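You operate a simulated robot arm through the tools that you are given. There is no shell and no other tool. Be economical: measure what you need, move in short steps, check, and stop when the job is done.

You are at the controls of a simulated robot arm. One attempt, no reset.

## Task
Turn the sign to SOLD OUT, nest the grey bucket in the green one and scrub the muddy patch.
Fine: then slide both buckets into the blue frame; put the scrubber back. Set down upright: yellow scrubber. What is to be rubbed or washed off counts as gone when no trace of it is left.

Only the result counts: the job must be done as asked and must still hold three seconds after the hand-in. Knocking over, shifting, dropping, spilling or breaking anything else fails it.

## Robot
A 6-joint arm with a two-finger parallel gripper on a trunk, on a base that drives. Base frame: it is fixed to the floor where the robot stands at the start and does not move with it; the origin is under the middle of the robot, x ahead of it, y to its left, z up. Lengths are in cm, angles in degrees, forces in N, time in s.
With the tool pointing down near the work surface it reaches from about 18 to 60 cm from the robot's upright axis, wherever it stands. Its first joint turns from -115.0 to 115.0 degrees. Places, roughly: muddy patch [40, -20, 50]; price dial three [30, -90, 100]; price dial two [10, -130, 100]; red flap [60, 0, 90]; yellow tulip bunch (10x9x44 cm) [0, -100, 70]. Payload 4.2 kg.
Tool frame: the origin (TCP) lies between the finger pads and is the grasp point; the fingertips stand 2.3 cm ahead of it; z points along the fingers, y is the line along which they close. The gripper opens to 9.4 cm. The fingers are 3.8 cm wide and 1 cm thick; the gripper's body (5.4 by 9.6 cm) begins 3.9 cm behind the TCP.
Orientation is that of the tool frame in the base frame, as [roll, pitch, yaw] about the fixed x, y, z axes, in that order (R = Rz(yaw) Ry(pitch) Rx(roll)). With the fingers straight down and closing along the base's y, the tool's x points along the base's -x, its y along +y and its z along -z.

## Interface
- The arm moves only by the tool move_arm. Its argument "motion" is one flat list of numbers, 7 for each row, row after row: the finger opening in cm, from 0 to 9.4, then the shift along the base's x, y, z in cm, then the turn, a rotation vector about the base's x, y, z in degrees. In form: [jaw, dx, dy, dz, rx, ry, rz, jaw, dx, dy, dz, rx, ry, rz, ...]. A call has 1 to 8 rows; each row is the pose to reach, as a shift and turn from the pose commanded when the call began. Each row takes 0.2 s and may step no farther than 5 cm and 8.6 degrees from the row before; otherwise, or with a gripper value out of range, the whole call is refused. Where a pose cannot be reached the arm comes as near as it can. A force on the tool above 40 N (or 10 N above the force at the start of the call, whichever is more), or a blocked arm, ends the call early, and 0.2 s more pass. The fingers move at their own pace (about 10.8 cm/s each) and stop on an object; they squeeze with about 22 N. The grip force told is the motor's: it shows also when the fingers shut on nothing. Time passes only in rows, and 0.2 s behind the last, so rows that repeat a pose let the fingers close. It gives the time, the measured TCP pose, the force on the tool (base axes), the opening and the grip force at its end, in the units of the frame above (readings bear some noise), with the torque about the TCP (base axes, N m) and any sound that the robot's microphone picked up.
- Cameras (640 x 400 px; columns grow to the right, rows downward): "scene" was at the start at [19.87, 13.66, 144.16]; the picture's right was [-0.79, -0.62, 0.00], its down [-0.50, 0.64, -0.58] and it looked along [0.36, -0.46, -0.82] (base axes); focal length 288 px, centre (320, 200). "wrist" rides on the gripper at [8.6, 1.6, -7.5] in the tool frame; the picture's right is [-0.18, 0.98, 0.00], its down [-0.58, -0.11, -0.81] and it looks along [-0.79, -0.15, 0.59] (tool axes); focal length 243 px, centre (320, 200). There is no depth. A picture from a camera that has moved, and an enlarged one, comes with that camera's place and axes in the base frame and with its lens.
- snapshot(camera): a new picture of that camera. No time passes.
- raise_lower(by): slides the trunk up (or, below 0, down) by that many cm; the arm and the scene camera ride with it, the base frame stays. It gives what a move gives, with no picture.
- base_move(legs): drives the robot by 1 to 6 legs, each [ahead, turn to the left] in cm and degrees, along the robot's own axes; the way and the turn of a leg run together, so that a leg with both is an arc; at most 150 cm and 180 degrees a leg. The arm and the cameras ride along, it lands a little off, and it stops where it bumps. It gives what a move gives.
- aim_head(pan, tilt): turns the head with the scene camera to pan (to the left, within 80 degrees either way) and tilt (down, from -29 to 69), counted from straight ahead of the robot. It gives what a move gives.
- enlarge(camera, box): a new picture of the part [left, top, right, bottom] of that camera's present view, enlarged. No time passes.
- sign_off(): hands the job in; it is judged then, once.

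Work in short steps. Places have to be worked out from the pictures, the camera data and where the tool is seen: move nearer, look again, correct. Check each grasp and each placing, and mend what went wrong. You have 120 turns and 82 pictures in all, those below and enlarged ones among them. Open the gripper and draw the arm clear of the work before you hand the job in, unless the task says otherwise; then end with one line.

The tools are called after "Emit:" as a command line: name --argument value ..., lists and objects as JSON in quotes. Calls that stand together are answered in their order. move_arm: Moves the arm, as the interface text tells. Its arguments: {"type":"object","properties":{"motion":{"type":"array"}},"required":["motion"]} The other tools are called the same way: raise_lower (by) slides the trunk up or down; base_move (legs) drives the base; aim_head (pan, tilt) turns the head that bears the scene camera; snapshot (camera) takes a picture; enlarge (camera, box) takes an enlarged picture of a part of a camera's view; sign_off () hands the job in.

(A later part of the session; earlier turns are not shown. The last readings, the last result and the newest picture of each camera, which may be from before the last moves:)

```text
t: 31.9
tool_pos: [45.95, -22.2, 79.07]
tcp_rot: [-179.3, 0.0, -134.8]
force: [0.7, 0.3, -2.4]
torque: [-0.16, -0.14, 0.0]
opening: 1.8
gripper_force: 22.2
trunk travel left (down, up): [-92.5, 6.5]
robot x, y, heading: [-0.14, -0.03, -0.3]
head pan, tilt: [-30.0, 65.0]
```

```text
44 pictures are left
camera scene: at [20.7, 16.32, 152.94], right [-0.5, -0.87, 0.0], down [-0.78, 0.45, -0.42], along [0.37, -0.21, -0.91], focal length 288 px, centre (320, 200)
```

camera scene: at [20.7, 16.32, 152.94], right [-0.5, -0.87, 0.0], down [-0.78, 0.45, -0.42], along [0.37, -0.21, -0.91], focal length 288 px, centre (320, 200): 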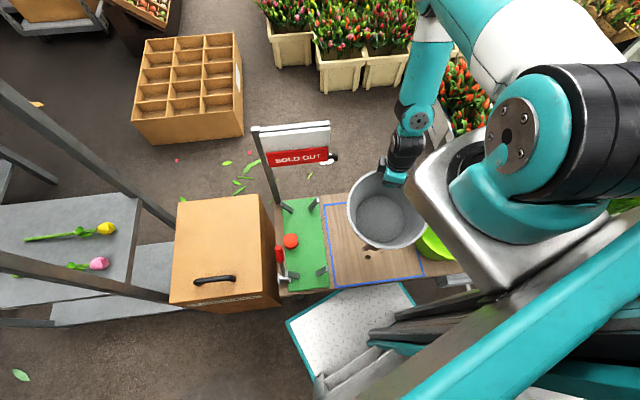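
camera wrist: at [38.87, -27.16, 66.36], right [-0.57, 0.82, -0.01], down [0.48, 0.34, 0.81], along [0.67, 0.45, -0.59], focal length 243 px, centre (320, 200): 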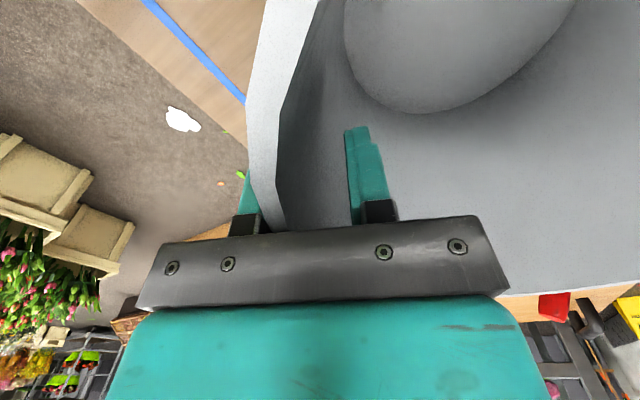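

Mud spots appear on the bench where the bucket stood. I carry the grey bucket over the green one.

Emit:
move_arm --motion '[0, -2.1, -3.8, 0, 0, 0, 0, 0, -4.2, -7.6, 0, 0, 0, 0, 0, -6.3, -11.4, 0, 0, 0, 0, 0, -8.4, -15.2, 0, 0, 0, 0, 0, -10.5, -19, 0, 0, 0, 0, 0, -12.5, -22.6, 0, 0, 0, 0]'

Emit:
snapshot --camera "wrist"

Emit:
snapshot --camera "scene"

```text
t: 33.3
tool_pos: [33.8, -44.72, 79.18]
tcp_rot: [-179.3, 0.0, -134.7]
force: [0.6, 0.1, -1.9]
torque: [-0.12, -0.12, 0.05]
opening: 1.82
gripper_force: 22.0
trunk travel left (down, up): [-92.5, 6.5]
robot x, y, heading: [0.45, -0.35, -0.1]
head pan, tilt: [-30.0, 65.0]
```

```text
43 pictures are left
camera wrist: at [26.45, -49.58, 86.43], right [-0.57, 0.82, -0.01], down [0.48, 0.34, 0.81], along [0.67, 0.45, -0.59], focal length 243 px, centre (320, 200)
```

wrist: 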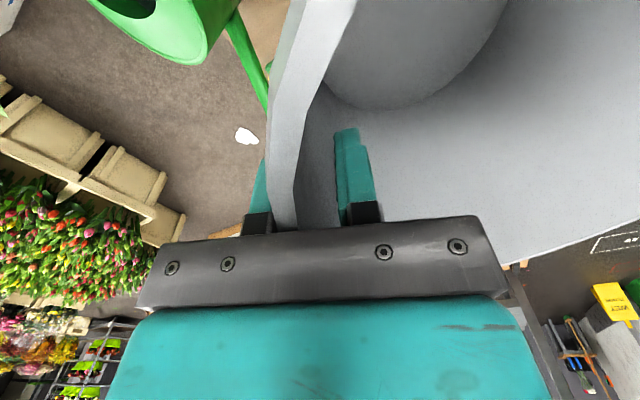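

```text
42 pictures are left
camera scene: at [20.72, 16.35, 152.95], right [-0.5, -0.87, 0.0], down [-0.79, 0.45, -0.42], along [0.37, -0.21, -0.91], focal length 288 px, centre (320, 200)
```

scene: 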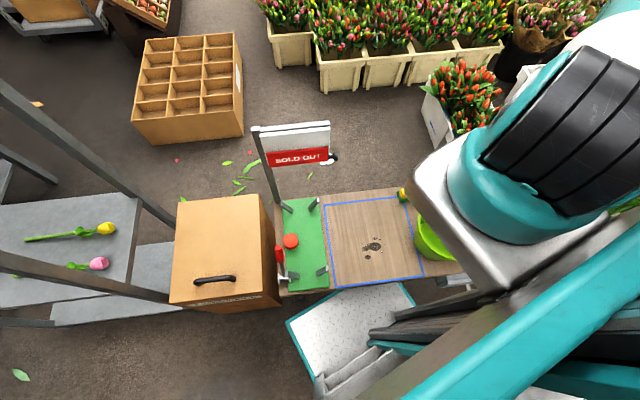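

Alignment can't be seen from the head, so I lower in stages watching the force.

Emit:
move_arm --motion '[0, 0, 0, -2, 0, 0, 0, 0, 0, 0, -4, 0, 0, 0, 0, 0, 0, -6, 0, 0, 0, 0, 0, 0, -8, 0, 0, 0]'

Emit:
snapshot --camera "wrist"

```text
t: 34.3
tool_pos: [33.48, -44.69, 71.2]
tcp_rot: [-179.3, -0.1, -134.6]
force: [0.5, 0.0, 6.7]
torque: [0.92, 0.8, -0.03]
opening: 2.03
gripper_force: 22.1
trunk travel left (down, up): [-92.5, 6.5]
robot x, y, heading: [-0.18, -0.35, 0.1]
head pan, tilt: [-30.0, 65.0]
```

```text
41 pictures are left
camera wrist: at [26.33, -49.55, 78.45], right [-0.57, 0.82, -0.01], down [0.48, 0.34, 0.81], along [0.67, 0.45, -0.59], focal length 243 px, centre (320, 200)
```

wrist: 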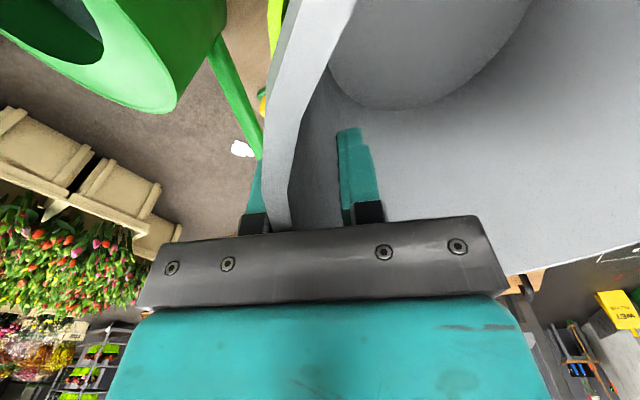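

Contact on the far side of the bucket, ~13 cm from the grip. I lift 1 cm, shift 1.2 cm toward the grip side, and lower again.

Emit:
move_arm --motion '[0, 0, 0, 1, 0, 0, 0, 0, 0.85, -0.85, 1, 0, 0, 0, 0, 0.85, -0.85, 0, 0, 0, 0, 0, 0.85, -0.85, -1, 0, 0, 0]'

```text
t: 35.3
tool_pos: [34.55, -45.85, 70.38]
tcp_rot: [-179.1, -0.1, -134.7]
force: [3.7, -5.7, 17.5]
torque: [0.63, 1.03, 0.14]
opening: 2.04
gripper_force: 21.5
trunk travel left (down, up): [-92.5, 6.5]
robot x, y, heading: [-0.33, -0.21, -0.2]
head pan, tilt: [-30.0, 65.0]
```

The contact now centres on the green bucket's axis, so the grey one sits inside. I open, rise and look.

Emit:
move_arm --motion '[0, 0, 0, 0.5, 0, 0, 0, 5, 0, 0, 0.5, 0, 0, 0, 5, 0, 0, 0.5, 0, 0, 0, 5, 0, 0, 4, 0, 0, 0, 7, 0, 0, 8, 0, 0, 0, 7, 0, 0, 12, 0, 0, 0]'

Emit:
snapshot --camera "wrist"

Emit:
snapshot --camera "scene"

```text
t: 36.7
tool_pos: [34.43, -45.73, 82.12]
tcp_rot: [-179.3, 0.0, -134.7]
force: [-0.3, 0.1, 0.3]
torque: [0.01, 0.0, 0.01]
opening: 7.02
gripper_force: 0.1
trunk travel left (down, up): [-92.5, 6.5]
robot x, y, heading: [0.15, -0.08, -0.1]
head pan, tilt: [-30.0, 65.0]
```

```text
40 pictures are left
camera wrist: at [27.15, -50.56, 89.48], right [-0.57, 0.82, -0.01], down [0.48, 0.34, 0.81], along [0.67, 0.45, -0.59], focal length 243 px, centre (320, 200)
```

wrist: 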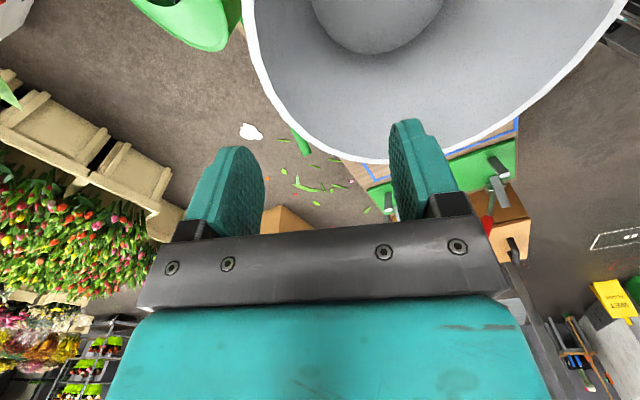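

```text
39 pictures are left
camera scene: at [20.69, 16.31, 152.95], right [-0.5, -0.87, 0.0], down [-0.78, 0.45, -0.42], along [0.37, -0.21, -0.91], focal length 288 px, centre (320, 200)
```

scene: 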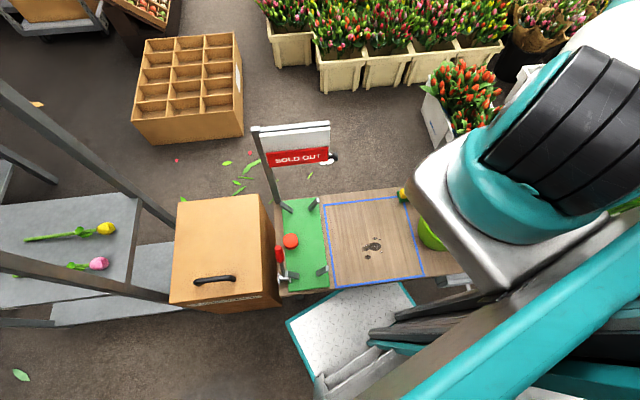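

I move the camera front-left and tilt it back to view the nest, mud and scrubber.

Emit:
move_arm --motion '[7, 2.3, 3.5, 2.2, -3.7, 5.5, 0, 7, 4.6, 7, 4.4, -7.4, 11, 0, 7, 6.9, 10.4, 6.6, -11.2, 16.6, 0, 7, 9.2, 13.8, 8.8, -15, 22, 0, 7, 11.5, 17.3, 11, -18.7, 27.6, 0, 7, 13.6, 20.7, 13, -22.4, 33.2, 0]'

Emit:
snapshot --camera "wrist"

```text
t: 38.1
tool_pos: [48.21, -25.26, 95.07]
tcp_rot: [171.5, -39.2, -131.5]
force: [-0.7, -0.2, 0.1]
torque: [0.01, -0.02, 0.01]
opening: 6.97
gripper_force: 0.0
trunk travel left (down, up): [-92.5, 6.5]
robot x, y, heading: [-0.2, 0.15, -0.0]
head pan, tilt: [-30.0, 65.0]
```

```text
38 pictures are left
camera wrist: at [46.53, -26.29, 106.3], right [-0.57, 0.82, 0.0], down [0.8, 0.56, 0.24], along [0.2, 0.13, -0.97], focal length 243 px, centre (320, 200)
```

wrist: 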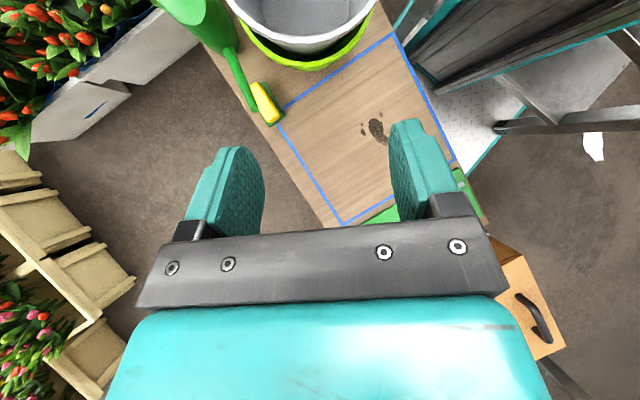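

The grey bucket sits nested in the green. I enlarge the scrubber and mud for measurement.

Emit:
enlarge --camera "wrist" --box '[200, 0, 420, 150]'

```text
2.67 times, centred on (310, 75) of wrist
camera zoom: at [46.53, -26.29, 106.3], right [-0.57, 0.82, 0.0], down [0.8, 0.56, 0.24], along [0.2, 0.13, -0.97], focal length 647 px, centre (347, 533)
```

zoom: 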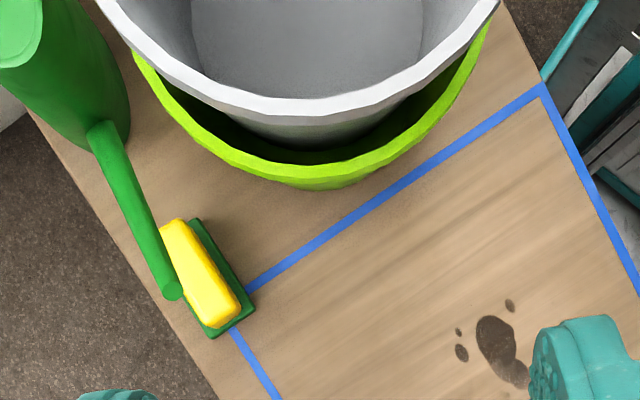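

Scrubber top is at about (46.9,-41.2,49.7), but the can's spout overhangs it (tip ≈(48.6,-37.5,67.5)), so I must grip its left end with a tool leaning in from the left, camera underneath. First I untilt and begin turning.

Emit:
move_arm --motion '[7, 0.4, 0, -1, 4.5, -6.6, 0, 7, 0.8, 0, -2, 9, -13.3, 0, 7, 1.2, 0, -3, 13.4, -19.9, 0, 7, 1.6, 0, -4, 17.9, -26.5, 0, 7, 1.8, -0.7, -5, 22.4, -33.2, 0]'

Emit:
move_arm --motion '[7, 0, 0, 0, 0, 0, -8.5, 7, 0, 0, 0, 0, 0, -17, 7, 0, 0, 0, 0, 0, -25.5, 7, 0, 0, 0, 0, 0, -34, 7, 0, 0, 0, 0, 0, -42.5, 7, 0, 0, 0, 0, 0, -51, 7, 0, 0, 0, 0, 0, -59.5, 7, 0, 0, 0, 0, 0, -68]'

Emit:
move_arm --motion '[7, 0, 0, 0, 0, 0, -8.5, 7, 0, 0, 0, 0, 0, -17, 7, 0, 0, 0, 0, 0, -25.5, 7, 0, 0, 0, 0, 0, -34, 7, 0, 0, 0, 0, 0, -42.5, 7, 0, 0, 0, 0, 0, -51, 7, 0, 0, 0, 0, 0, -59.5, 7, 0, 0, 0, 0, 0, -68]'

```text
t: 39.3
tool_pos: [49.91, -25.68, 90.21]
tcp_rot: [-179.2, 0.2, -134.8]
force: [0.3, -0.1, -0.1]
torque: [-0.02, -0.01, -0.04]
opening: 7.01
gripper_force: 0.0
trunk travel left (down, up): [-92.5, 6.5]
robot x, y, heading: [-0.05, 0.1, -0.1]
head pan, tilt: [-30.0, 65.0]
```

```text
t: 41.1
tool_pos: [49.71, -25.67, 90.25]
tcp_rot: [-179.2, 0.1, 157.2]
force: [-0.1, 0.2, -1.0]
torque: [0.01, -0.01, 0.0]
opening: 6.99
gripper_force: 0.0
trunk travel left (down, up): [-92.5, 6.5]
robot x, y, heading: [-0.24, -0.1, 0.0]
head pan, tilt: [-30.0, 65.0]
```

```text
t: 42.9
tool_pos: [49.89, -25.64, 90.22]
tcp_rot: [-179.2, 0.0, 89.1]
force: [0.1, 0.5, -0.3]
torque: [-0.02, 0.0, 0.01]
opening: 7.0
gripper_force: 0.0
trunk travel left (down, up): [-92.5, 6.5]
robot x, y, heading: [-0.28, -0.22, 0.2]
head pan, tilt: [-30.0, 65.0]
```

Wrist range is fine. I finish the yaw, then tilt 33° so the fingers point down and to the right.

Emit:
move_arm --motion '[7, 0, 0, 0, 0, 0, -7.5, 7, 0, 0, 0, 0, 0, -15, 7, 0, 0, 0, 0, 0, -22.5]'

Emit:
raise_lower --by -10

Emit:
move_arm --motion '[7, 0.3, -0.9, -2, -7.6, 3.3, 0, 7, 0.6, -1.8, -5, -15.2, 6.5, 0, 7, 0.9, -2.7, -8, -22.8, 9.8, 0, 7, 1.1, -3.6, -10, -30.3, 13.1, 0]'

Emit:
snapshot --camera "wrist"

```text
t: 43.7
tool_pos: [49.73, -25.71, 90.24]
tcp_rot: [-179.2, -0.1, 66.6]
force: [-0.2, -0.6, -0.2]
torque: [0.0, 0.02, 0.01]
opening: 7.0
gripper_force: 0.0
trunk travel left (down, up): [-92.5, 6.5]
robot x, y, heading: [0.02, 0.08, 0.4]
head pan, tilt: [-30.0, 65.0]
```

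```text
t: 45.0
tool_pos: [49.92, -25.71, 80.12]
tcp_rot: [-179.2, 0.0, 66.8]
force: [0.6, 0.9, -0.9]
torque: [0.01, 0.02, 0.01]
opening: 7.0
gripper_force: 0.0
trunk travel left (down, up): [-82.5, 16.5]
robot x, y, heading: [-0.07, -0.12, 0.1]
head pan, tilt: [-30.0, 65.0]
```

```text
t: 46.0
tool_pos: [50.98, -29.27, 70.24]
tcp_rot: [-179.2, 33.2, 66.7]
force: [-0.8, -0.2, -0.2]
torque: [0.03, -0.03, 0.0]
opening: 6.98
gripper_force: 0.1
trunk travel left (down, up): [-82.5, 16.5]
robot x, y, heading: [0.03, 0.11, -0.1]
head pan, tilt: [-30.0, 65.0]
```

```text
36 pictures are left
camera wrist: at [57.09, -19.55, 71.52], right [0.84, -0.54, 0.09], down [-0.11, 0.0, 0.99], along [-0.53, -0.84, -0.06], focal length 243 px, centre (320, 200)
```

wrist: 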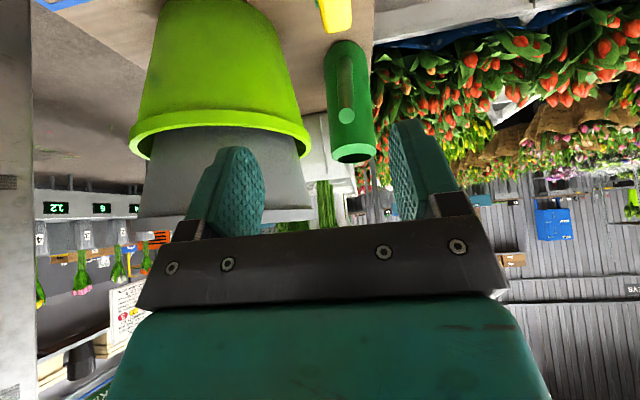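

The nest looks good from the side. I descend along the leaning approach toward the scrubber's left end and check before the final advance.

Emit:
move_arm --motion '[7, 0, -1.2, -4, 0, 0, 0, 7, -0.1, -2.4, -8, 0, 0, 0, 7, -0.2, -3.5, -11.9, 0, 0, 0, 7, -1.1, -5.5, -15.5, 0, 0, 0]'

Emit:
snapshot --camera "wrist"

```text
t: 47.0
tool_pos: [49.8, -34.57, 54.8]
tcp_rot: [-179.0, 33.1, 66.8]
force: [1.1, -0.6, 1.0]
torque: [-0.02, 0.0, -0.01]
opening: 6.99
gripper_force: 0.1
trunk travel left (down, up): [-82.5, 16.5]
robot x, y, heading: [0.25, -0.02, -0.2]
head pan, tilt: [-30.0, 65.0]
```

```text
35 pictures are left
camera wrist: at [55.91, -24.81, 56.16], right [0.84, -0.54, 0.09], down [-0.11, -0.01, 0.99], along [-0.53, -0.84, -0.06], focal length 243 px, centre (320, 200)
```

wrist: 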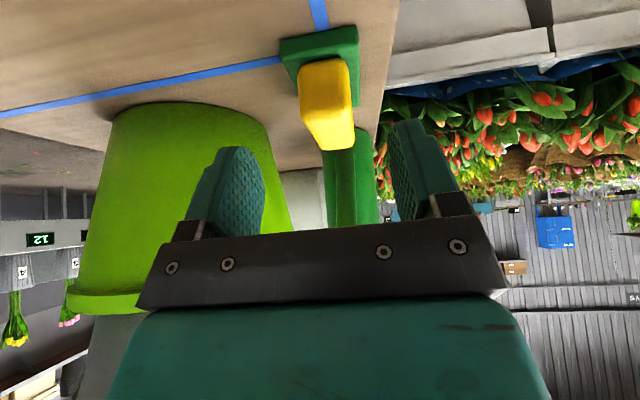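

The scrubber lies centred between the fingers: yellow block on a wider green pad. I advance to grip the yellow block above the pad.

Emit:
move_arm --motion '[7, -0.8, -2, -2.2, 0, 0, 0, 7, -1.5, -3.8, -4, 0, 0, 0, 7, -2.1, -5.3, -5.3, 0, 0, 0]'

Emit:
snapshot --camera "wrist"

```text
t: 47.8
tool_pos: [46.39, -38.6, 52.42]
tcp_rot: [-179.1, 33.0, 66.9]
force: [-1.2, -0.1, -0.6]
torque: [-0.02, -0.05, 0.0]
opening: 7.02
gripper_force: 0.1
out of reach, approached as far as the arm can: row 1, 2, 3
trunk travel left (down, up): [-82.5, 16.5]
robot x, y, heading: [0.19, 0.16, -0.1]
head pan, tilt: [-30.0, 65.0]
```

```text
34 pictures are left
camera wrist: at [52.48, -28.84, 53.8], right [0.84, -0.54, 0.09], down [-0.11, -0.01, 0.99], along [-0.53, -0.84, -0.06], focal length 243 px, centre (320, 200)
```

wrist: 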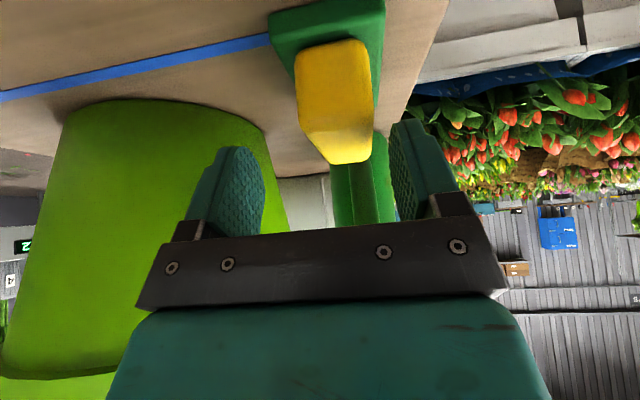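

The arm ran out of reach here, so I back off, lower the trunk 6 cm, and approach again.

Emit:
move_arm --motion '[7, 1, 2.5, 3, 0, 0, 0, 7, 2, 5, 6.5, 0, 0, 0, 7, 2.2, 5.5, 9, 0, 0, 0]'

Emit:
raise_lower --by -6

```text
t: 48.6
tool_pos: [48.8, -33.16, 61.32]
tcp_rot: [-179.4, 33.0, 66.7]
force: [-0.3, 0.5, -0.2]
torque: [0.02, -0.01, 0.01]
opening: 6.99
gripper_force: 0.0
out of reach, approached as far as the arm can: row 1
trunk travel left (down, up): [-82.5, 16.5]
robot x, y, heading: [-0.19, 0.22, 0.1]
head pan, tilt: [-30.0, 65.0]
```

```text
t: 49.6
tool_pos: [48.57, -33.08, 55.17]
tcp_rot: [-179.2, 33.0, 66.8]
force: [-0.6, 0.1, -0.2]
torque: [0.02, -0.05, 0.0]
opening: 7.01
gripper_force: 0.0
trunk travel left (down, up): [-76.5, 22.5]
robot x, y, heading: [-0.01, 0.09, 0.1]
head pan, tilt: [-30.0, 65.0]
```

Now I approach to (47.65,-39.6,49.4).

Emit:
move_arm --motion '[7, 1.3, -1.5, -1.5, 0, 0, 0, 7, 0.6, -3.7, -3.2, 0, 0, 0, 7, -0.1, -5.3, -4.8, 0, 0, 0, 7, -0.9, -6.5, -5.8, 0, 0, 0]'

Emit:
snapshot --camera "wrist"

```text
t: 50.6
tool_pos: [47.78, -39.6, 49.43]
tcp_rot: [-179.0, 32.9, 66.8]
force: [0.6, 0.5, 0.9]
torque: [0.02, 0.01, -0.02]
opening: 7.01
gripper_force: 0.1
trunk travel left (down, up): [-76.5, 22.5]
robot x, y, heading: [0.29, 0.03, -0.2]
head pan, tilt: [-30.0, 65.0]
```

```text
33 pictures are left
camera wrist: at [53.75, -29.84, 50.82], right [0.84, -0.54, 0.09], down [-0.11, -0.01, 0.99], along [-0.53, -0.84, -0.06], focal length 243 px, centre (320, 200)
```

wrist: 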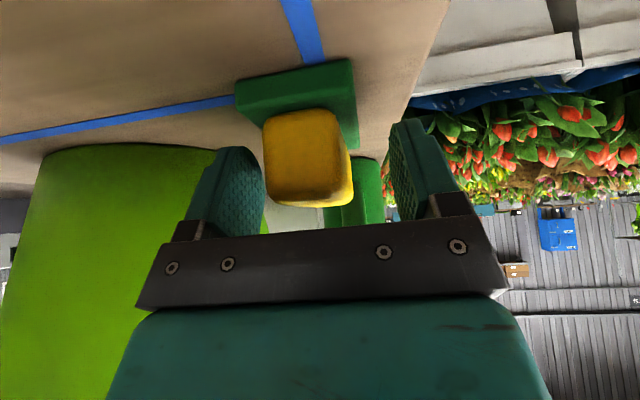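

Block nearly centred (0.4 cm off). I shift slightly and close.

Emit:
move_arm --motion '[7, -0.37, 0.16, 0, 0, 0, 0, 0, -0.37, 0.16, 0, 0, 0, 0, 0, -0.37, 0.16, 0, 0, 0, 0, 0, -0.37, 0.16, 0, 0, 0, 0]'

Emit:
snapshot --camera "wrist"

```text
t: 51.6
tool_pos: [47.15, -39.45, 49.49]
tcp_rot: [-179.2, 33.1, 66.8]
force: [0.4, -1.9, 1.6]
torque: [-0.03, -0.08, 0.03]
opening: 3.39
gripper_force: 21.8
trunk travel left (down, up): [-76.5, 22.5]
robot x, y, heading: [0.12, -0.08, -0.1]
head pan, tilt: [-30.0, 65.0]
```

```text
32 pictures are left
camera wrist: at [53.38, -29.67, 50.86], right [0.84, -0.54, 0.09], down [-0.11, 0.0, 0.99], along [-0.53, -0.84, -0.06], focal length 243 px, centre (320, 200)
```

wrist: 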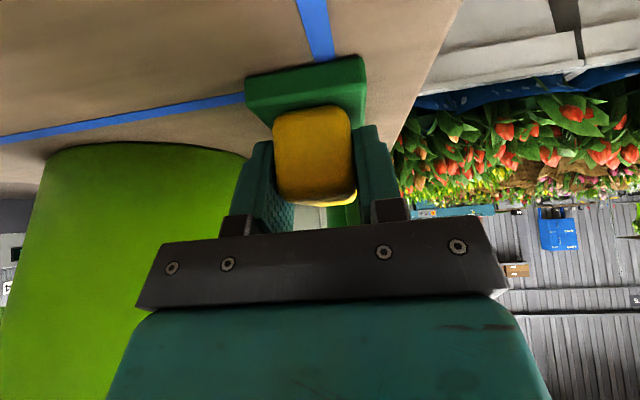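

Gripped at 3.4 cm; grasp pose recorded as (47.3,-39.45,49.45). I lift it out away from the spout and carry it over the mud.

Emit:
move_arm --motion '[0, 0.6, 1.4, 1.5, 0, 0, 0, 0, 1, 3.5, 3, 0, 0, 0, 0, 0, 7.8, 3, 0, 0, 0, 0, -1.7, 12, 3, 0, 0, 0, 0, -3.8, 16, 3, 0, 0, 0, 0, -6.2, 20, 3, 0, 0, 0, 0, -8.5, 23, 3, 0, 0, 0, 0, -9.7, 24.7, 3, 0, 0, 0]'

Emit:
snapshot --camera "scene"

Emit:
snapshot --camera "wrist"

```text
t: 53.4
tool_pos: [37.77, -14.63, 52.58]
tcp_rot: [-179.2, 33.1, 66.7]
force: [-0.4, -0.5, -0.8]
torque: [0.03, -0.02, -0.01]
opening: 3.37
gripper_force: 21.8
trunk travel left (down, up): [-76.5, 22.5]
robot x, y, heading: [0.22, 0.08, -0.3]
head pan, tilt: [-30.0, 65.0]
```

```text
31 pictures are left
camera scene: at [20.7, 16.32, 136.95], right [-0.5, -0.87, 0.0], down [-0.78, 0.45, -0.42], along [0.37, -0.21, -0.91], focal length 288 px, centre (320, 200)
```

scene: 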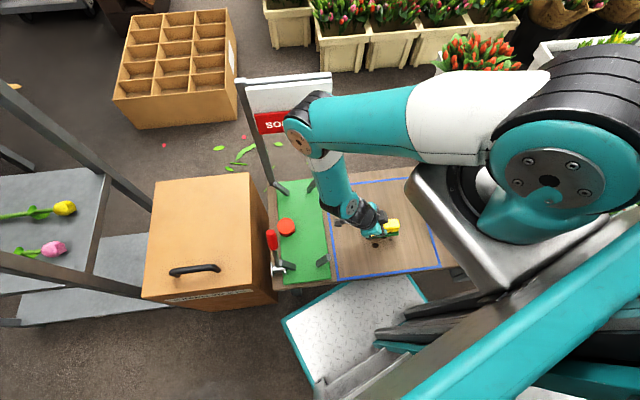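

```text
30 pictures are left
camera wrist: at [43.78, -4.85, 53.88], right [0.84, -0.54, 0.09], down [-0.11, 0.0, 0.99], along [-0.53, -0.84, -0.06], focal length 243 px, centre (320, 200)
```

wrist: 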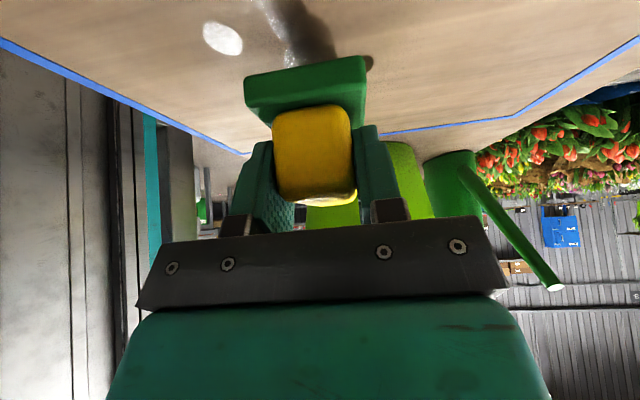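

The scrubber is held flat above the mud. I lower it onto the bench and read the force.

Emit:
move_arm --motion '[0, 0, 0, -1.5, 0, 0, 0, 0, 0, 0, -2.8, 0, 0, 0, 0, 0, 0, -3.3, 0, 0, 0]'

```text
t: 54.2
tool_pos: [37.61, -14.83, 49.31]
tcp_rot: [-179.2, 33.3, 66.7]
force: [-0.9, 4.7, 38.0]
torque: [0.0, -0.64, 0.12]
opening: 3.38
gripper_force: 22.4
trunk travel left (down, up): [-76.5, 22.5]
robot x, y, heading: [-0.04, -0.05, 0.1]
head pan, tilt: [-30.0, 65.0]
```

Too firm at 38 N; I ease up a little and begin a short stroke.

Emit:
move_arm --motion '[0, 0, 0, 0.12, 0, 0, 0, 0, -0.8, 0.35, 0.12, 0, 0, 0, 0, -1.6, 0.7, 0.12, 0, 0, 0]'

```text
t: 55.0
tool_pos: [36.13, -13.93, 49.46]
tcp_rot: [-179.4, 33.1, 66.7]
force: [11.1, -3.8, 31.4]
torque: [-0.38, -0.72, 0.06]
opening: 3.36
gripper_force: 22.2
trunk travel left (down, up): [-76.5, 22.5]
robot x, y, heading: [0.08, -0.07, 0.1]
head pan, tilt: [-30.0, 65.0]
```

I scrub in a back-and-forth pattern at moderate pressure.

Emit:
move_arm --motion '[0, 2.3, -1.0, 0.08, 0, 0, 0, 0, 4.6, -2.0, 0.08, 0, 0, 0, 0, 6.4, -2.8, 0.08, 0, 0, 0, 0, 5.4, -5.1, 0.08, 0, 0, 0, 0, 2.7, -3.9, 0.08, 0, 0, 0, 0, -0.1, -2.7, 0.08, 0, 0, 0, 0, -2.8, -1.5, 0.08, 0, 0, 0, 0, -1.1, 2.5, 0.08, 0, 0, 0]'

```text
t: 56.8
tool_pos: [34.69, -11.46, 49.59]
tcp_rot: [-179.2, 33.2, 66.7]
force: [-0.2, 0.8, -1.5]
torque: [0.0, -0.02, 0.05]
opening: 3.36
gripper_force: 21.9
trunk travel left (down, up): [-76.5, 22.5]
robot x, y, heading: [0.05, 0.12, -0.1]
head pan, tilt: [-30.0, 65.0]
```

Contact faded at z≈49.6, so I press 0.17 cm lower and keep scrubbing.

Emit:
move_arm --motion '[0, 0, 0, -0.17, 0, 0, 0, 0, 2.3, -1.0, -0.17, 0, 0, 0, 0, 4.6, -2.0, -0.17, 0, 0, 0, 0, 6.9, -3, -0.17, 0, 0, 0, 0, 5.7, -5.8, -0.17, 0, 0, 0, 0, 3.4, -4.8, -0.17, 0, 0, 0, 0, 1.1, -3.8, -0.17, 0, 0, 0, 0, -1.2, -2.8, -0.17, 0, 0, 0]'

Emit:
move_arm --motion '[0, -1.2, -2.7, 0, 0, 0, 0, 0, 1.1, -3.7, 0, 0, 0, 0, 0, 3.4, -4.7, 0, 0, 0, 0, 0, 5.7, -5.7, 0, 0, 0, 0, 0, 6.9, -3, 0, 0, 0, 0, 0, 4.6, -2, 0, 0, 0, 0, 0, 2.3, -1, 0, 0, 0, 0, 0, 0, 0, 0, 0, 0, 0]'

Emit:
snapshot --camera "scene"

```text
t: 57.7
tool_pos: [39.87, -13.7, 49.34]
tcp_rot: [-179.2, 33.5, 66.7]
force: [2.3, 1.0, 30.6]
torque: [0.41, -0.97, -0.08]
opening: 3.36
gripper_force: 21.9
trunk travel left (down, up): [-76.5, 22.5]
robot x, y, heading: [0.01, -0.38, -0.4]
head pan, tilt: [-30.0, 65.0]
stopped in row 4: the force on the tool passed its limit at 42 N (the readings are from after the stop); the commanded pose is now the measured one
```

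```text
t: 58.0
tool_pos: [39.32, -15.21, 49.41]
tcp_rot: [-179.1, 33.6, 66.7]
force: [-3.2, -5.0, 22.8]
torque: [0.13, -0.56, -0.1]
opening: 3.4
gripper_force: 22.1
trunk travel left (down, up): [-76.5, 22.5]
robot x, y, heading: [0.41, 0.04, 0.1]
head pan, tilt: [-30.0, 65.0]
stopped in row 1: the force on the tool passed its limit at 43 N (the readings are from after the stop); the commanded pose is now the measured one
```

```text
29 pictures are left
camera scene: at [20.6, 16.36, 136.94], right [-0.5, -0.87, 0.0], down [-0.78, 0.45, -0.42], along [0.37, -0.21, -0.91], focal length 288 px, centre (320, 200)
```

scene: 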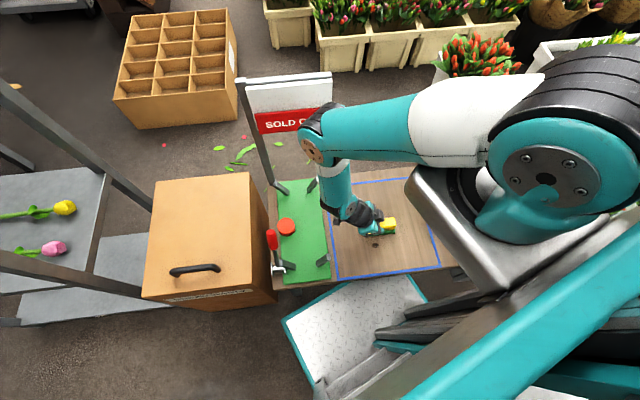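

I lift slightly off and enlarge the patch to see progress.

Emit:
enlarge --camera "scene" --box '[330, 180, 450, 280]'

```text
4.00 times, centred on (390, 230) of scene
camera zoom: at [20.6, 16.36, 136.94], right [-0.5, -0.87, 0.0], down [-0.78, 0.45, -0.42], along [0.37, -0.21, -0.91], focal length 1152 px, centre (40, 80)
```

zoom: 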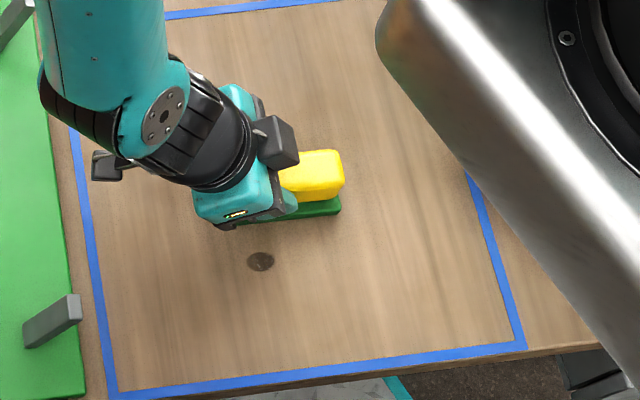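

Only one spot remains at about (34.8,-12.5). I move the pad over it and rub there.

Emit:
move_arm --motion '[0, 0, 0, 0.8, 0, 0, 0, 0, -2.5, 1.6, 0.8, 0, 0, 0, 0, -4.9, 3, 0.8, 0, 0, 0, 0, -4.9, 3, 0.05, 0, 0, 0, 0, -3.5, 2.4, 0.05, 0, 0, 0]'

Emit:
move_arm --motion '[0, -1.4, 0.6, 0, 0, 0, 0, 0, -2.4, 1, 0, 0, 0, 0, 0, 0, 0, 0, 0, 0, 0, 0, 1, -0.4, 0, 0, 0, 0, 0, -1.4, 0.6, 0, 0, 0, 0, 0, -2.4, 1, 0, 0, 0, 0]'

```text
t: 59.2
tool_pos: [35.79, -12.79, 49.37]
tcp_rot: [-179.1, 33.3, 66.8]
force: [-4.9, 2.6, 12.6]
torque: [0.2, -0.23, 0.06]
opening: 3.34
gripper_force: 21.9
trunk travel left (down, up): [-76.5, 22.5]
robot x, y, heading: [0.15, 0.01, -0.1]
head pan, tilt: [-30.0, 65.0]
```

```text
t: 60.6
tool_pos: [33.55, -11.59, 49.19]
tcp_rot: [-179.4, 33.2, 66.7]
force: [10.7, -2.9, 27.6]
torque: [-0.46, -0.78, 0.1]
opening: 3.35
gripper_force: 21.4
trunk travel left (down, up): [-76.5, 22.5]
robot x, y, heading: [-0.09, 0.16, -0.0]
head pan, tilt: [-30.0, 65.0]
```

I lift and move off toward the scrubber's home to inspect the cleaned area.

Emit:
move_arm --motion '[0, 0, 0, 3.3, 0, 0, 0, 0, 2.3, -3, 3.3, 0, 0, 0, 0, 5, -7, 3.3, 0, 0, 0, 0, 8, -11, 3.3, 0, 0, 0, 0, 10.5, -15, 3.3, 0, 0, 0, 0, 12.5, -19, 3.3, 0, 0, 0]'

Emit:
enlarge --camera "scene" --box '[310, 160, 460, 280]'

```text
t: 62.0
tool_pos: [45.91, -31.05, 52.53]
tcp_rot: [-179.2, 33.4, 66.8]
force: [0.4, 0.2, -0.6]
torque: [0.0, -0.04, 0.04]
opening: 3.36
gripper_force: 22.2
trunk travel left (down, up): [-76.5, 22.5]
robot x, y, heading: [0.2, -0.14, -0.4]
head pan, tilt: [-30.0, 65.0]
```

```text
3.33 times, centred on (385, 220) of scene
camera zoom: at [20.65, 16.38, 136.95], right [-0.5, -0.87, 0.0], down [-0.79, 0.45, -0.42], along [0.37, -0.21, -0.91], focal length 960 px, centre (103, 133)
```

zoom: 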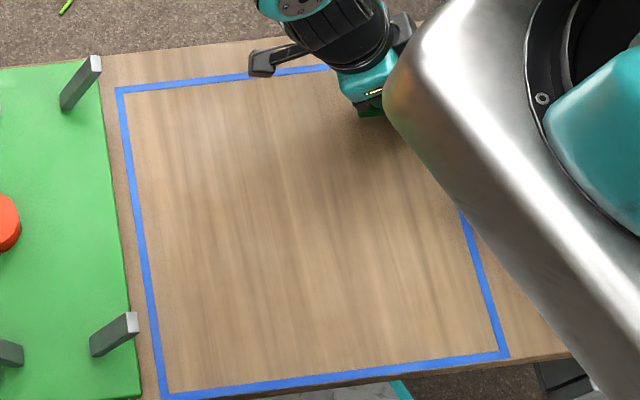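

The bench looks clean. I return the scrubber to its recorded place.

Emit:
move_arm --motion '[0, 1.4, -2.5, 0, 0, 0, 0, 0, 2.4, -5, 0, 0, 0, 0, 0, 2.1, -7.0, -1.3, 0, 0, 0, 0, 1.45, -8.4, -2.6, 0, 0, 0, 0, 1.45, -8.4, -2.95, 0, 0, 0]'

Emit:
snapshot --camera "wrist"

```text
t: 63.2
tool_pos: [47.31, -39.12, 49.64]
tcp_rot: [-179.2, 33.2, 66.8]
force: [-0.2, -0.4, -1.8]
torque: [0.01, -0.01, 0.01]
opening: 3.38
gripper_force: 22.3
trunk travel left (down, up): [-76.5, 22.5]
robot x, y, heading: [0.13, 0.05, 0.1]
head pan, tilt: [-30.0, 65.0]
```

```text
26 pictures are left
camera wrist: at [53.45, -29.4, 51.03], right [0.84, -0.54, 0.09], down [-0.11, 0.0, 0.99], along [-0.53, -0.84, -0.06], focal length 243 px, centre (320, 200)
```

wrist: 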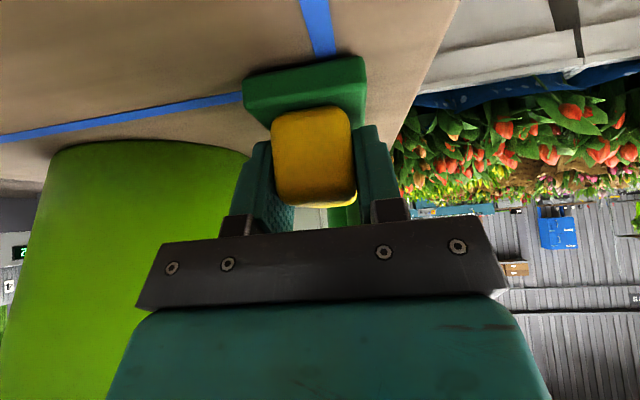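

Nearly identical to the pre-grasp view. A tiny correction, then release and retreat along the approach line.

Emit:
move_arm --motion '[0, 0, -0.3, 0, 0, 0, 0, 0, 0, -0.3, -0.12, 0, 0, 0, 6.5, 0, -0.3, -0.12, 0, 0, 0, 6.5, 0, -0.3, -0.12, 0, 0, 0, 6.5, 0.8, 1.7, 2.5, 0, 0, 0, 6.5, 1.9, 4.2, 6, 0, 0, 0, 6.5, 2.5, 6.5, 10, 0, 0, 0, 6.5, 2.5, 8, 14.5, 0, 0, 0]'

Emit:
snapshot --camera "wrist"

```text
t: 65.0
tool_pos: [49.8, -31.26, 64.17]
tcp_rot: [-179.1, 33.3, 66.8]
force: [0.0, -0.2, 0.4]
torque: [-0.02, 0.01, 0.01]
opening: 6.5
gripper_force: 0.0
trunk travel left (down, up): [-76.5, 22.5]
robot x, y, heading: [0.02, -0.22, 0.2]
head pan, tilt: [-30.0, 65.0]
```

```text
25 pictures are left
camera wrist: at [55.82, -21.55, 65.51], right [0.84, -0.54, 0.09], down [-0.11, 0.0, 0.99], along [-0.53, -0.84, -0.06], focal length 243 px, centre (320, 200)
```

wrist: 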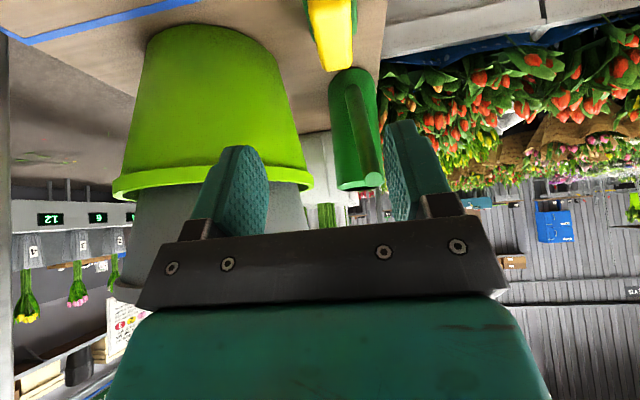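

The scrubber stands upright in place. To slide the nested buckets I need the arm axis further back (~15 cm), so I first raise and straighten the tool, and look to the rear sides.

Emit:
move_arm --motion '[6.5, 0, 1, 4, 7.6, -3.3, 0, 6.5, 0, 2, 8, 15.2, -6.5, 0, 6.5, 0, 3, 12, 22.8, -9.8, 0, 6.5, 0, 3.5, 16, 30.3, -13.1, 0, 6.5, 0, 3.5, 20, 30.3, -13.1, 0]'

Emit:
aim_head --pan 80 --tilt 35

Emit:
snapshot --camera "scene"

Emit:
aim_head --pan -80 --tilt 35

Emit:
snapshot --camera "scene"

```text
t: 66.2
tool_pos: [49.93, -27.66, 84.5]
tcp_rot: [-179.3, 0.2, 66.9]
force: [0.3, -0.9, -1.5]
torque: [0.01, 0.0, 0.02]
opening: 6.49
gripper_force: 0.1
trunk travel left (down, up): [-76.5, 22.5]
robot x, y, heading: [-0.31, -0.24, 0.1]
head pan, tilt: [-30.0, 65.0]
```

```text
t: 68.1
tool_pos: [50.04, -27.64, 84.56]
tcp_rot: [-179.4, 0.3, 66.8]
force: [0.2, 0.5, 0.1]
torque: [-0.03, 0.03, 0.0]
opening: 6.51
gripper_force: 0.3
trunk travel left (down, up): [-76.5, 22.5]
robot x, y, heading: [-0.14, 0.29, -0.0]
head pan, tilt: [80.0, 35.0]
```

```text
24 pictures are left
camera scene: at [16.93, 28.06, 140.94], right [0.98, -0.17, 0.0], down [-0.1, -0.56, -0.82], along [0.14, 0.81, -0.57], focal length 288 px, centre (320, 200)
```

scene: 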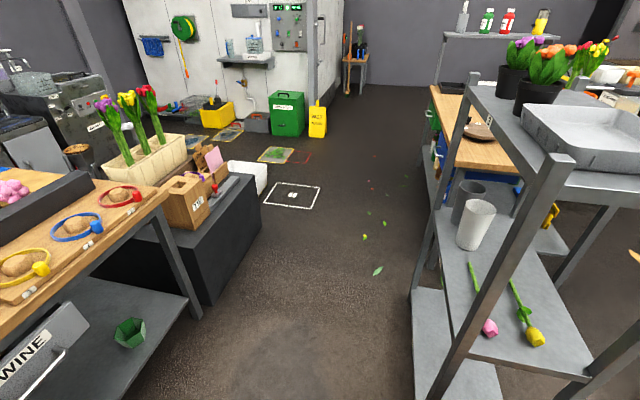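

```text
t: 70.6
tool_pos: [50.1, -27.72, 84.41]
tcp_rot: [-179.4, 0.3, 66.8]
force: [0.1, 0.2, 0.2]
torque: [0.0, -0.01, 0.04]
opening: 6.51
gripper_force: 0.0
trunk travel left (down, up): [-76.5, 22.5]
robot x, y, heading: [-0.22, 0.13, 0.0]
head pan, tilt: [-80.0, 35.0]
```

```text
23 pictures are left
camera scene: at [16.94, 10.71, 140.94], right [-0.98, -0.17, 0.0], down [-0.1, 0.56, -0.82], along [0.14, -0.81, -0.57], focal length 288 px, centre (320, 200)
```

scene: 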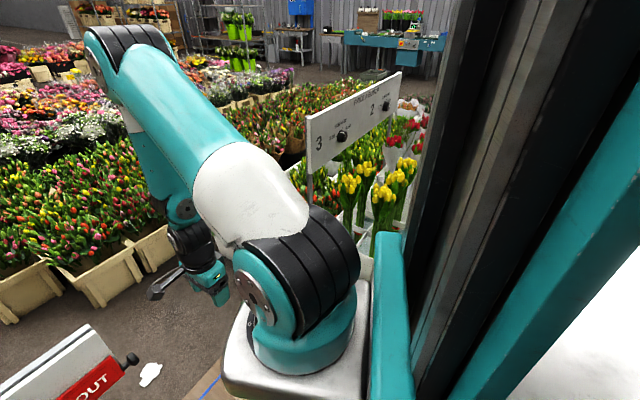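

The left rear is open and benches there are about a metre off. I back up only 12 cm.

Emit:
base_move --legs '[[-12, 0]]'

Emit:
aim_head --pan -35 --tilt 60

Emit:
snapshot --camera "scene"

Emit:
snapshot --camera "wrist"

```text
t: 71.8
tool_pos: [37.73, -27.59, 84.46]
tcp_rot: [-179.2, 0.3, 66.7]
force: [-0.6, -0.4, -0.7]
torque: [0.01, -0.04, 0.0]
opening: 6.48
gripper_force: 0.1
trunk travel left (down, up): [-76.5, 22.5]
robot x, y, heading: [-12.54, 0.1, 0.0]
head pan, tilt: [-80.0, 35.0]
```

```text
t: 73.0
tool_pos: [37.71, -27.82, 84.34]
tcp_rot: [-179.3, 0.3, 66.7]
force: [-1.4, 0.1, 0.2]
torque: [0.0, 0.03, 0.01]
opening: 6.51
gripper_force: 0.1
trunk travel left (down, up): [-76.5, 22.5]
robot x, y, heading: [-12.32, 0.09, 0.0]
head pan, tilt: [-35.0, 60.0]
```

```text
22 pictures are left
camera scene: at [8.6, 15.55, 137.51], right [-0.57, -0.82, 0.0], down [-0.71, 0.5, -0.5], along [0.41, -0.29, -0.87], focal length 288 px, centre (320, 200)
```

scene: 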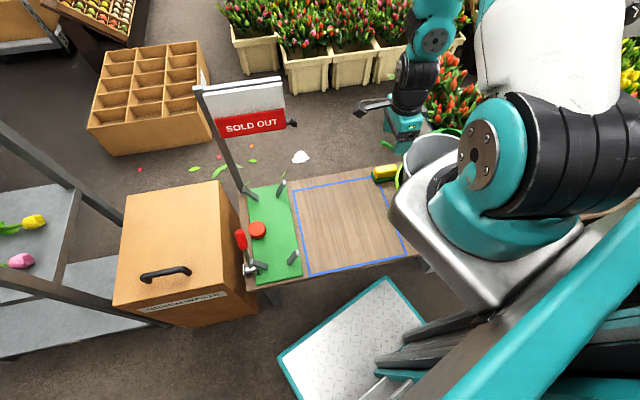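

```text
21 pictures are left
camera wrist: at [42.74, -20.33, 91.67], right [0.83, -0.56, -0.01], down [-0.32, -0.49, 0.81], along [-0.46, -0.67, -0.59], focal length 243 px, centre (320, 200)
```

wrist: 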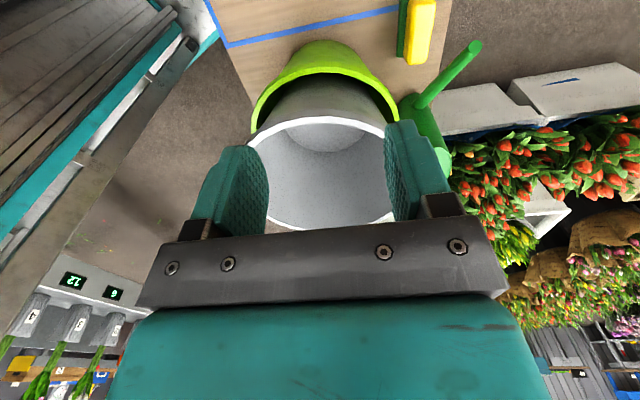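

The view puts the nested stack's centre near (28.3,-39.6). I'll push from inside the grey bucket, so the camera must sit on the trailing side: I turn the hand by 175° at height.

Emit:
move_arm --motion '[8, 0, 0, 0.5, 0, 0, 8.4, 8, 0, 0, 1, 0, 0, 16.8, 8, 0, 0, 2, 0, 0, 25.2, 8, 0, 0, 3, 0, 0, 33.6, 8, 0, 0, 4, 0, 0, 42, 8, 0, 0, 5, 0, 0, 50.4, 8, 0, 0, 5, 0, 0, 58.8, 8, 0, 0, 5, 0, 0, 67.2]'

Emit:
move_arm --motion '[8, -0.5, -1, 0, 0, 0, 8.4, 8, -1, -2, 0, 0, 0, 16.8, 8, -1.5, -3, 0, 0, 0, 25.2, 8, -2, -4, 0, 0, 0, 33.6, 8, -2.5, -5, 0, 0, 0, 42, 8, -3, -6, 0, 0, 0, 50.4, 8, -3.5, -7, 0, 0, 0, 58.8, 8, -4, -8, 0, 0, 0, 67.2]'

Emit:
move_arm --motion '[8, -0.5, -0.6, 0, 0, 0, 8.2, 8, -1.1, -1.2, 0, 0, 0, 16.4, 8, -1.7, -1.8, 0, 0, 0, 24.6, 8, -2.3, -2.4, 0, 0, 0, 32.8, 8, -2.9, -3, 0, 0, 0, 41, 8, -2.9, -3, -4, 0, 0, 41]'

Emit:
snapshot --camera "wrist"

```text
t: 74.8
tool_pos: [37.62, -27.72, 89.47]
tcp_rot: [-179.2, 0.2, 134.2]
force: [0.5, 0.2, 0.5]
torque: [0.01, 0.0, 0.01]
opening: 7.98
gripper_force: 0.1
trunk travel left (down, up): [-76.5, 22.5]
robot x, y, heading: [-12.05, -0.09, 0.1]
head pan, tilt: [-35.0, 60.0]
```

```text
t: 76.5
tool_pos: [33.77, -35.59, 89.43]
tcp_rot: [-179.3, 0.3, -158.7]
force: [-0.5, 0.2, 1.0]
torque: [0.01, -0.02, -0.04]
opening: 8.01
gripper_force: 0.1
trunk travel left (down, up): [-76.5, 22.5]
robot x, y, heading: [-12.48, -0.1, -0.2]
head pan, tilt: [-35.0, 60.0]
```

```text
t: 78.0
tool_pos: [30.7, -38.6, 85.39]
tcp_rot: [-179.1, 0.1, -117.8]
force: [-0.5, 0.1, -0.2]
torque: [-0.04, 0.02, 0.02]
opening: 8.0
gripper_force: 0.1
trunk travel left (down, up): [-76.5, 22.5]
robot x, y, heading: [-12.12, -0.02, 0.1]
head pan, tilt: [-35.0, 60.0]
```

```text
20 pictures are left
camera wrist: at [25.24, -45.44, 92.66], right [-0.78, 0.62, -0.01], down [0.36, 0.47, 0.81], along [0.51, 0.63, -0.59], focal length 243 px, centre (320, 200)
```

wrist: 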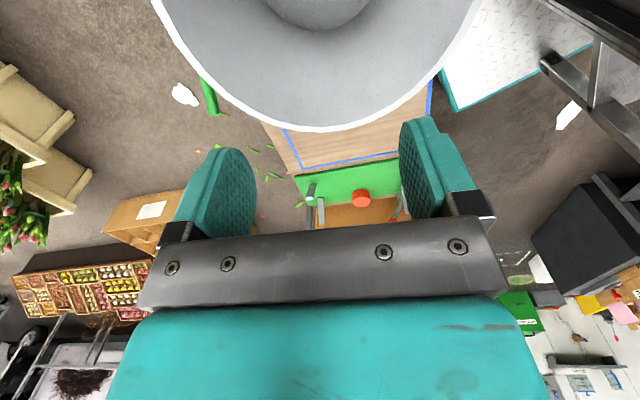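

The grey rim centre is about (28.2,-41.2) at z≈72.3. I enter the bucket slightly ahead of its centre with fingers spread and go down to z≈61.

Emit:
move_arm --motion '[9, -1.1, 0.1, -4, 0, 0, 0, 9, -1.1, 0.1, -8.9, 0, 0, 0, 9, -1.1, 0.1, -13.5, 0, 0, 0, 9, -1.1, 0.1, -18, 0, 0, 0, 9, -1.1, 0.1, -21, 0, 0, 0, 9, -1.1, 0.1, -23.5, 0, 0, 0]'

Emit:
snapshot --camera "wrist"

Emit:
snapshot --camera "scene"

```text
t: 79.3
tool_pos: [29.76, -38.46, 61.86]
tcp_rot: [-179.2, 0.4, -117.8]
force: [0.3, -0.5, 0.1]
torque: [0.03, 0.06, -0.02]
opening: 8.94
gripper_force: 0.0
trunk travel left (down, up): [-76.5, 22.5]
robot x, y, heading: [-12.17, -0.03, -0.2]
head pan, tilt: [-35.0, 60.0]
```

```text
19 pictures are left
camera wrist: at [24.29, -45.25, 69.02], right [-0.78, 0.62, -0.01], down [0.36, 0.46, 0.81], along [0.51, 0.63, -0.59], focal length 243 px, centre (320, 200)
```

wrist: 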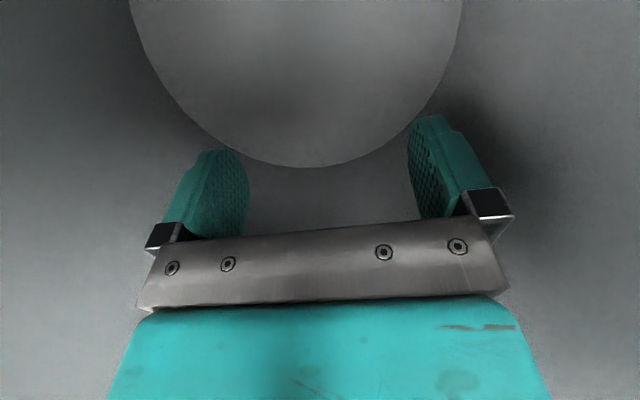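

```text
18 pictures are left
camera scene: at [8.59, 15.55, 137.52], right [-0.57, -0.82, 0.0], down [-0.71, 0.5, -0.5], along [0.41, -0.29, -0.87], focal length 288 px, centre (320, 200)
```

scene: 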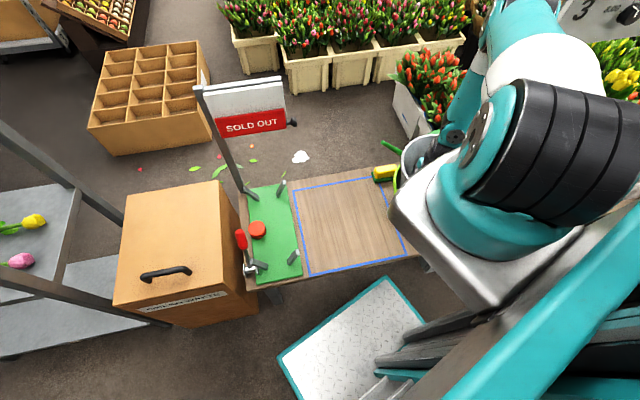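

Inside and clear. I lower a bit more and start pushing along (0.45,0.89).

Emit:
move_arm --motion '[9, 0, 0, -1.4, 0, 0, 0, 9, 0.45, 0.89, -1.4, 0, 0, 0, 9, 0.9, 1.8, -1.4, 0, 0, 0, 9, 1.35, 2.7, -1.4, 0, 0, 0, 9, 1.8, 3.6, -1.4, 0, 0, 0, 9, 2.25, 4.5, -1.4, 0, 0, 0]'

Emit:
snapshot --camera "scene"

```text
t: 80.8
tool_pos: [31.98, -33.97, 60.57]
tcp_rot: [-179.3, 0.3, -117.9]
force: [0.4, -1.3, 0.2]
torque: [0.0, -0.01, 0.02]
opening: 8.93
gripper_force: 0.1
trunk travel left (down, up): [-76.5, 22.5]
robot x, y, heading: [-12.47, -0.39, 0.1]
head pan, tilt: [-35.0, 60.0]
```

```text
17 pictures are left
camera scene: at [8.6, 15.54, 137.51], right [-0.57, -0.82, 0.0], down [-0.71, 0.5, -0.5], along [0.41, -0.29, -0.87], focal length 288 px, centre (320, 200)
```

scene: 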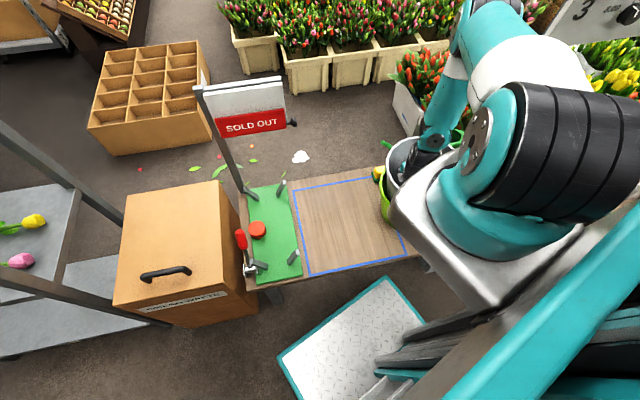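

Both buckets slide together with small force. I continue.

Emit:
move_arm --motion '[9, 0.6, 1.2, 0, 0, 0, 0, 9, 1.2, 2.4, 0, 0, 0, 0, 9, 1.8, 3.6, 0, 0, 0, 0, 9, 2.4, 4.8, 0, 0, 0, 0, 9, 3, 6, 0, 0, 0, 0, 9, 3.6, 7.2, 0, 0, 0, 0, 9, 4.2, 8.4, 0, 0, 0, 0, 9, 4.8, 9.6, 0, 0, 0, 0]'

Emit:
enlarge --camera "scene" --box '[240, 120, 480, 290]'

```text
t: 82.5
tool_pos: [36.81, -24.41, 60.46]
tcp_rot: [-179.3, 0.2, -118.0]
force: [-0.3, -1.2, -0.4]
torque: [-0.02, -0.01, 0.02]
opening: 8.87
gripper_force: 0.1
trunk travel left (down, up): [-76.5, 22.5]
robot x, y, heading: [-11.94, -0.02, 0.2]
head pan, tilt: [-35.0, 60.0]
```

```text
2.35 times, centred on (360, 205) of scene
camera zoom: at [8.6, 15.54, 137.51], right [-0.57, -0.82, 0.0], down [-0.71, 0.5, -0.5], along [0.41, -0.29, -0.87], focal length 677 px, centre (226, 188)
```

zoom: 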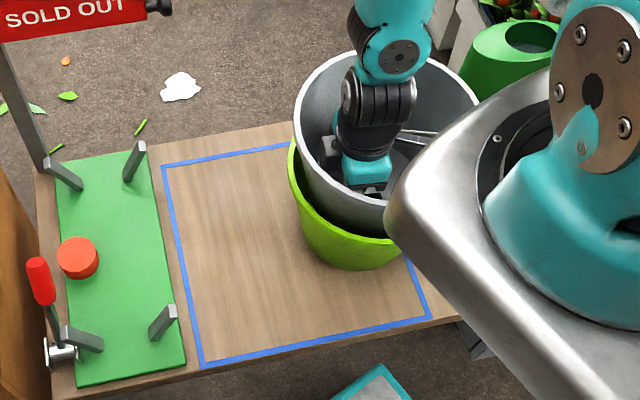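

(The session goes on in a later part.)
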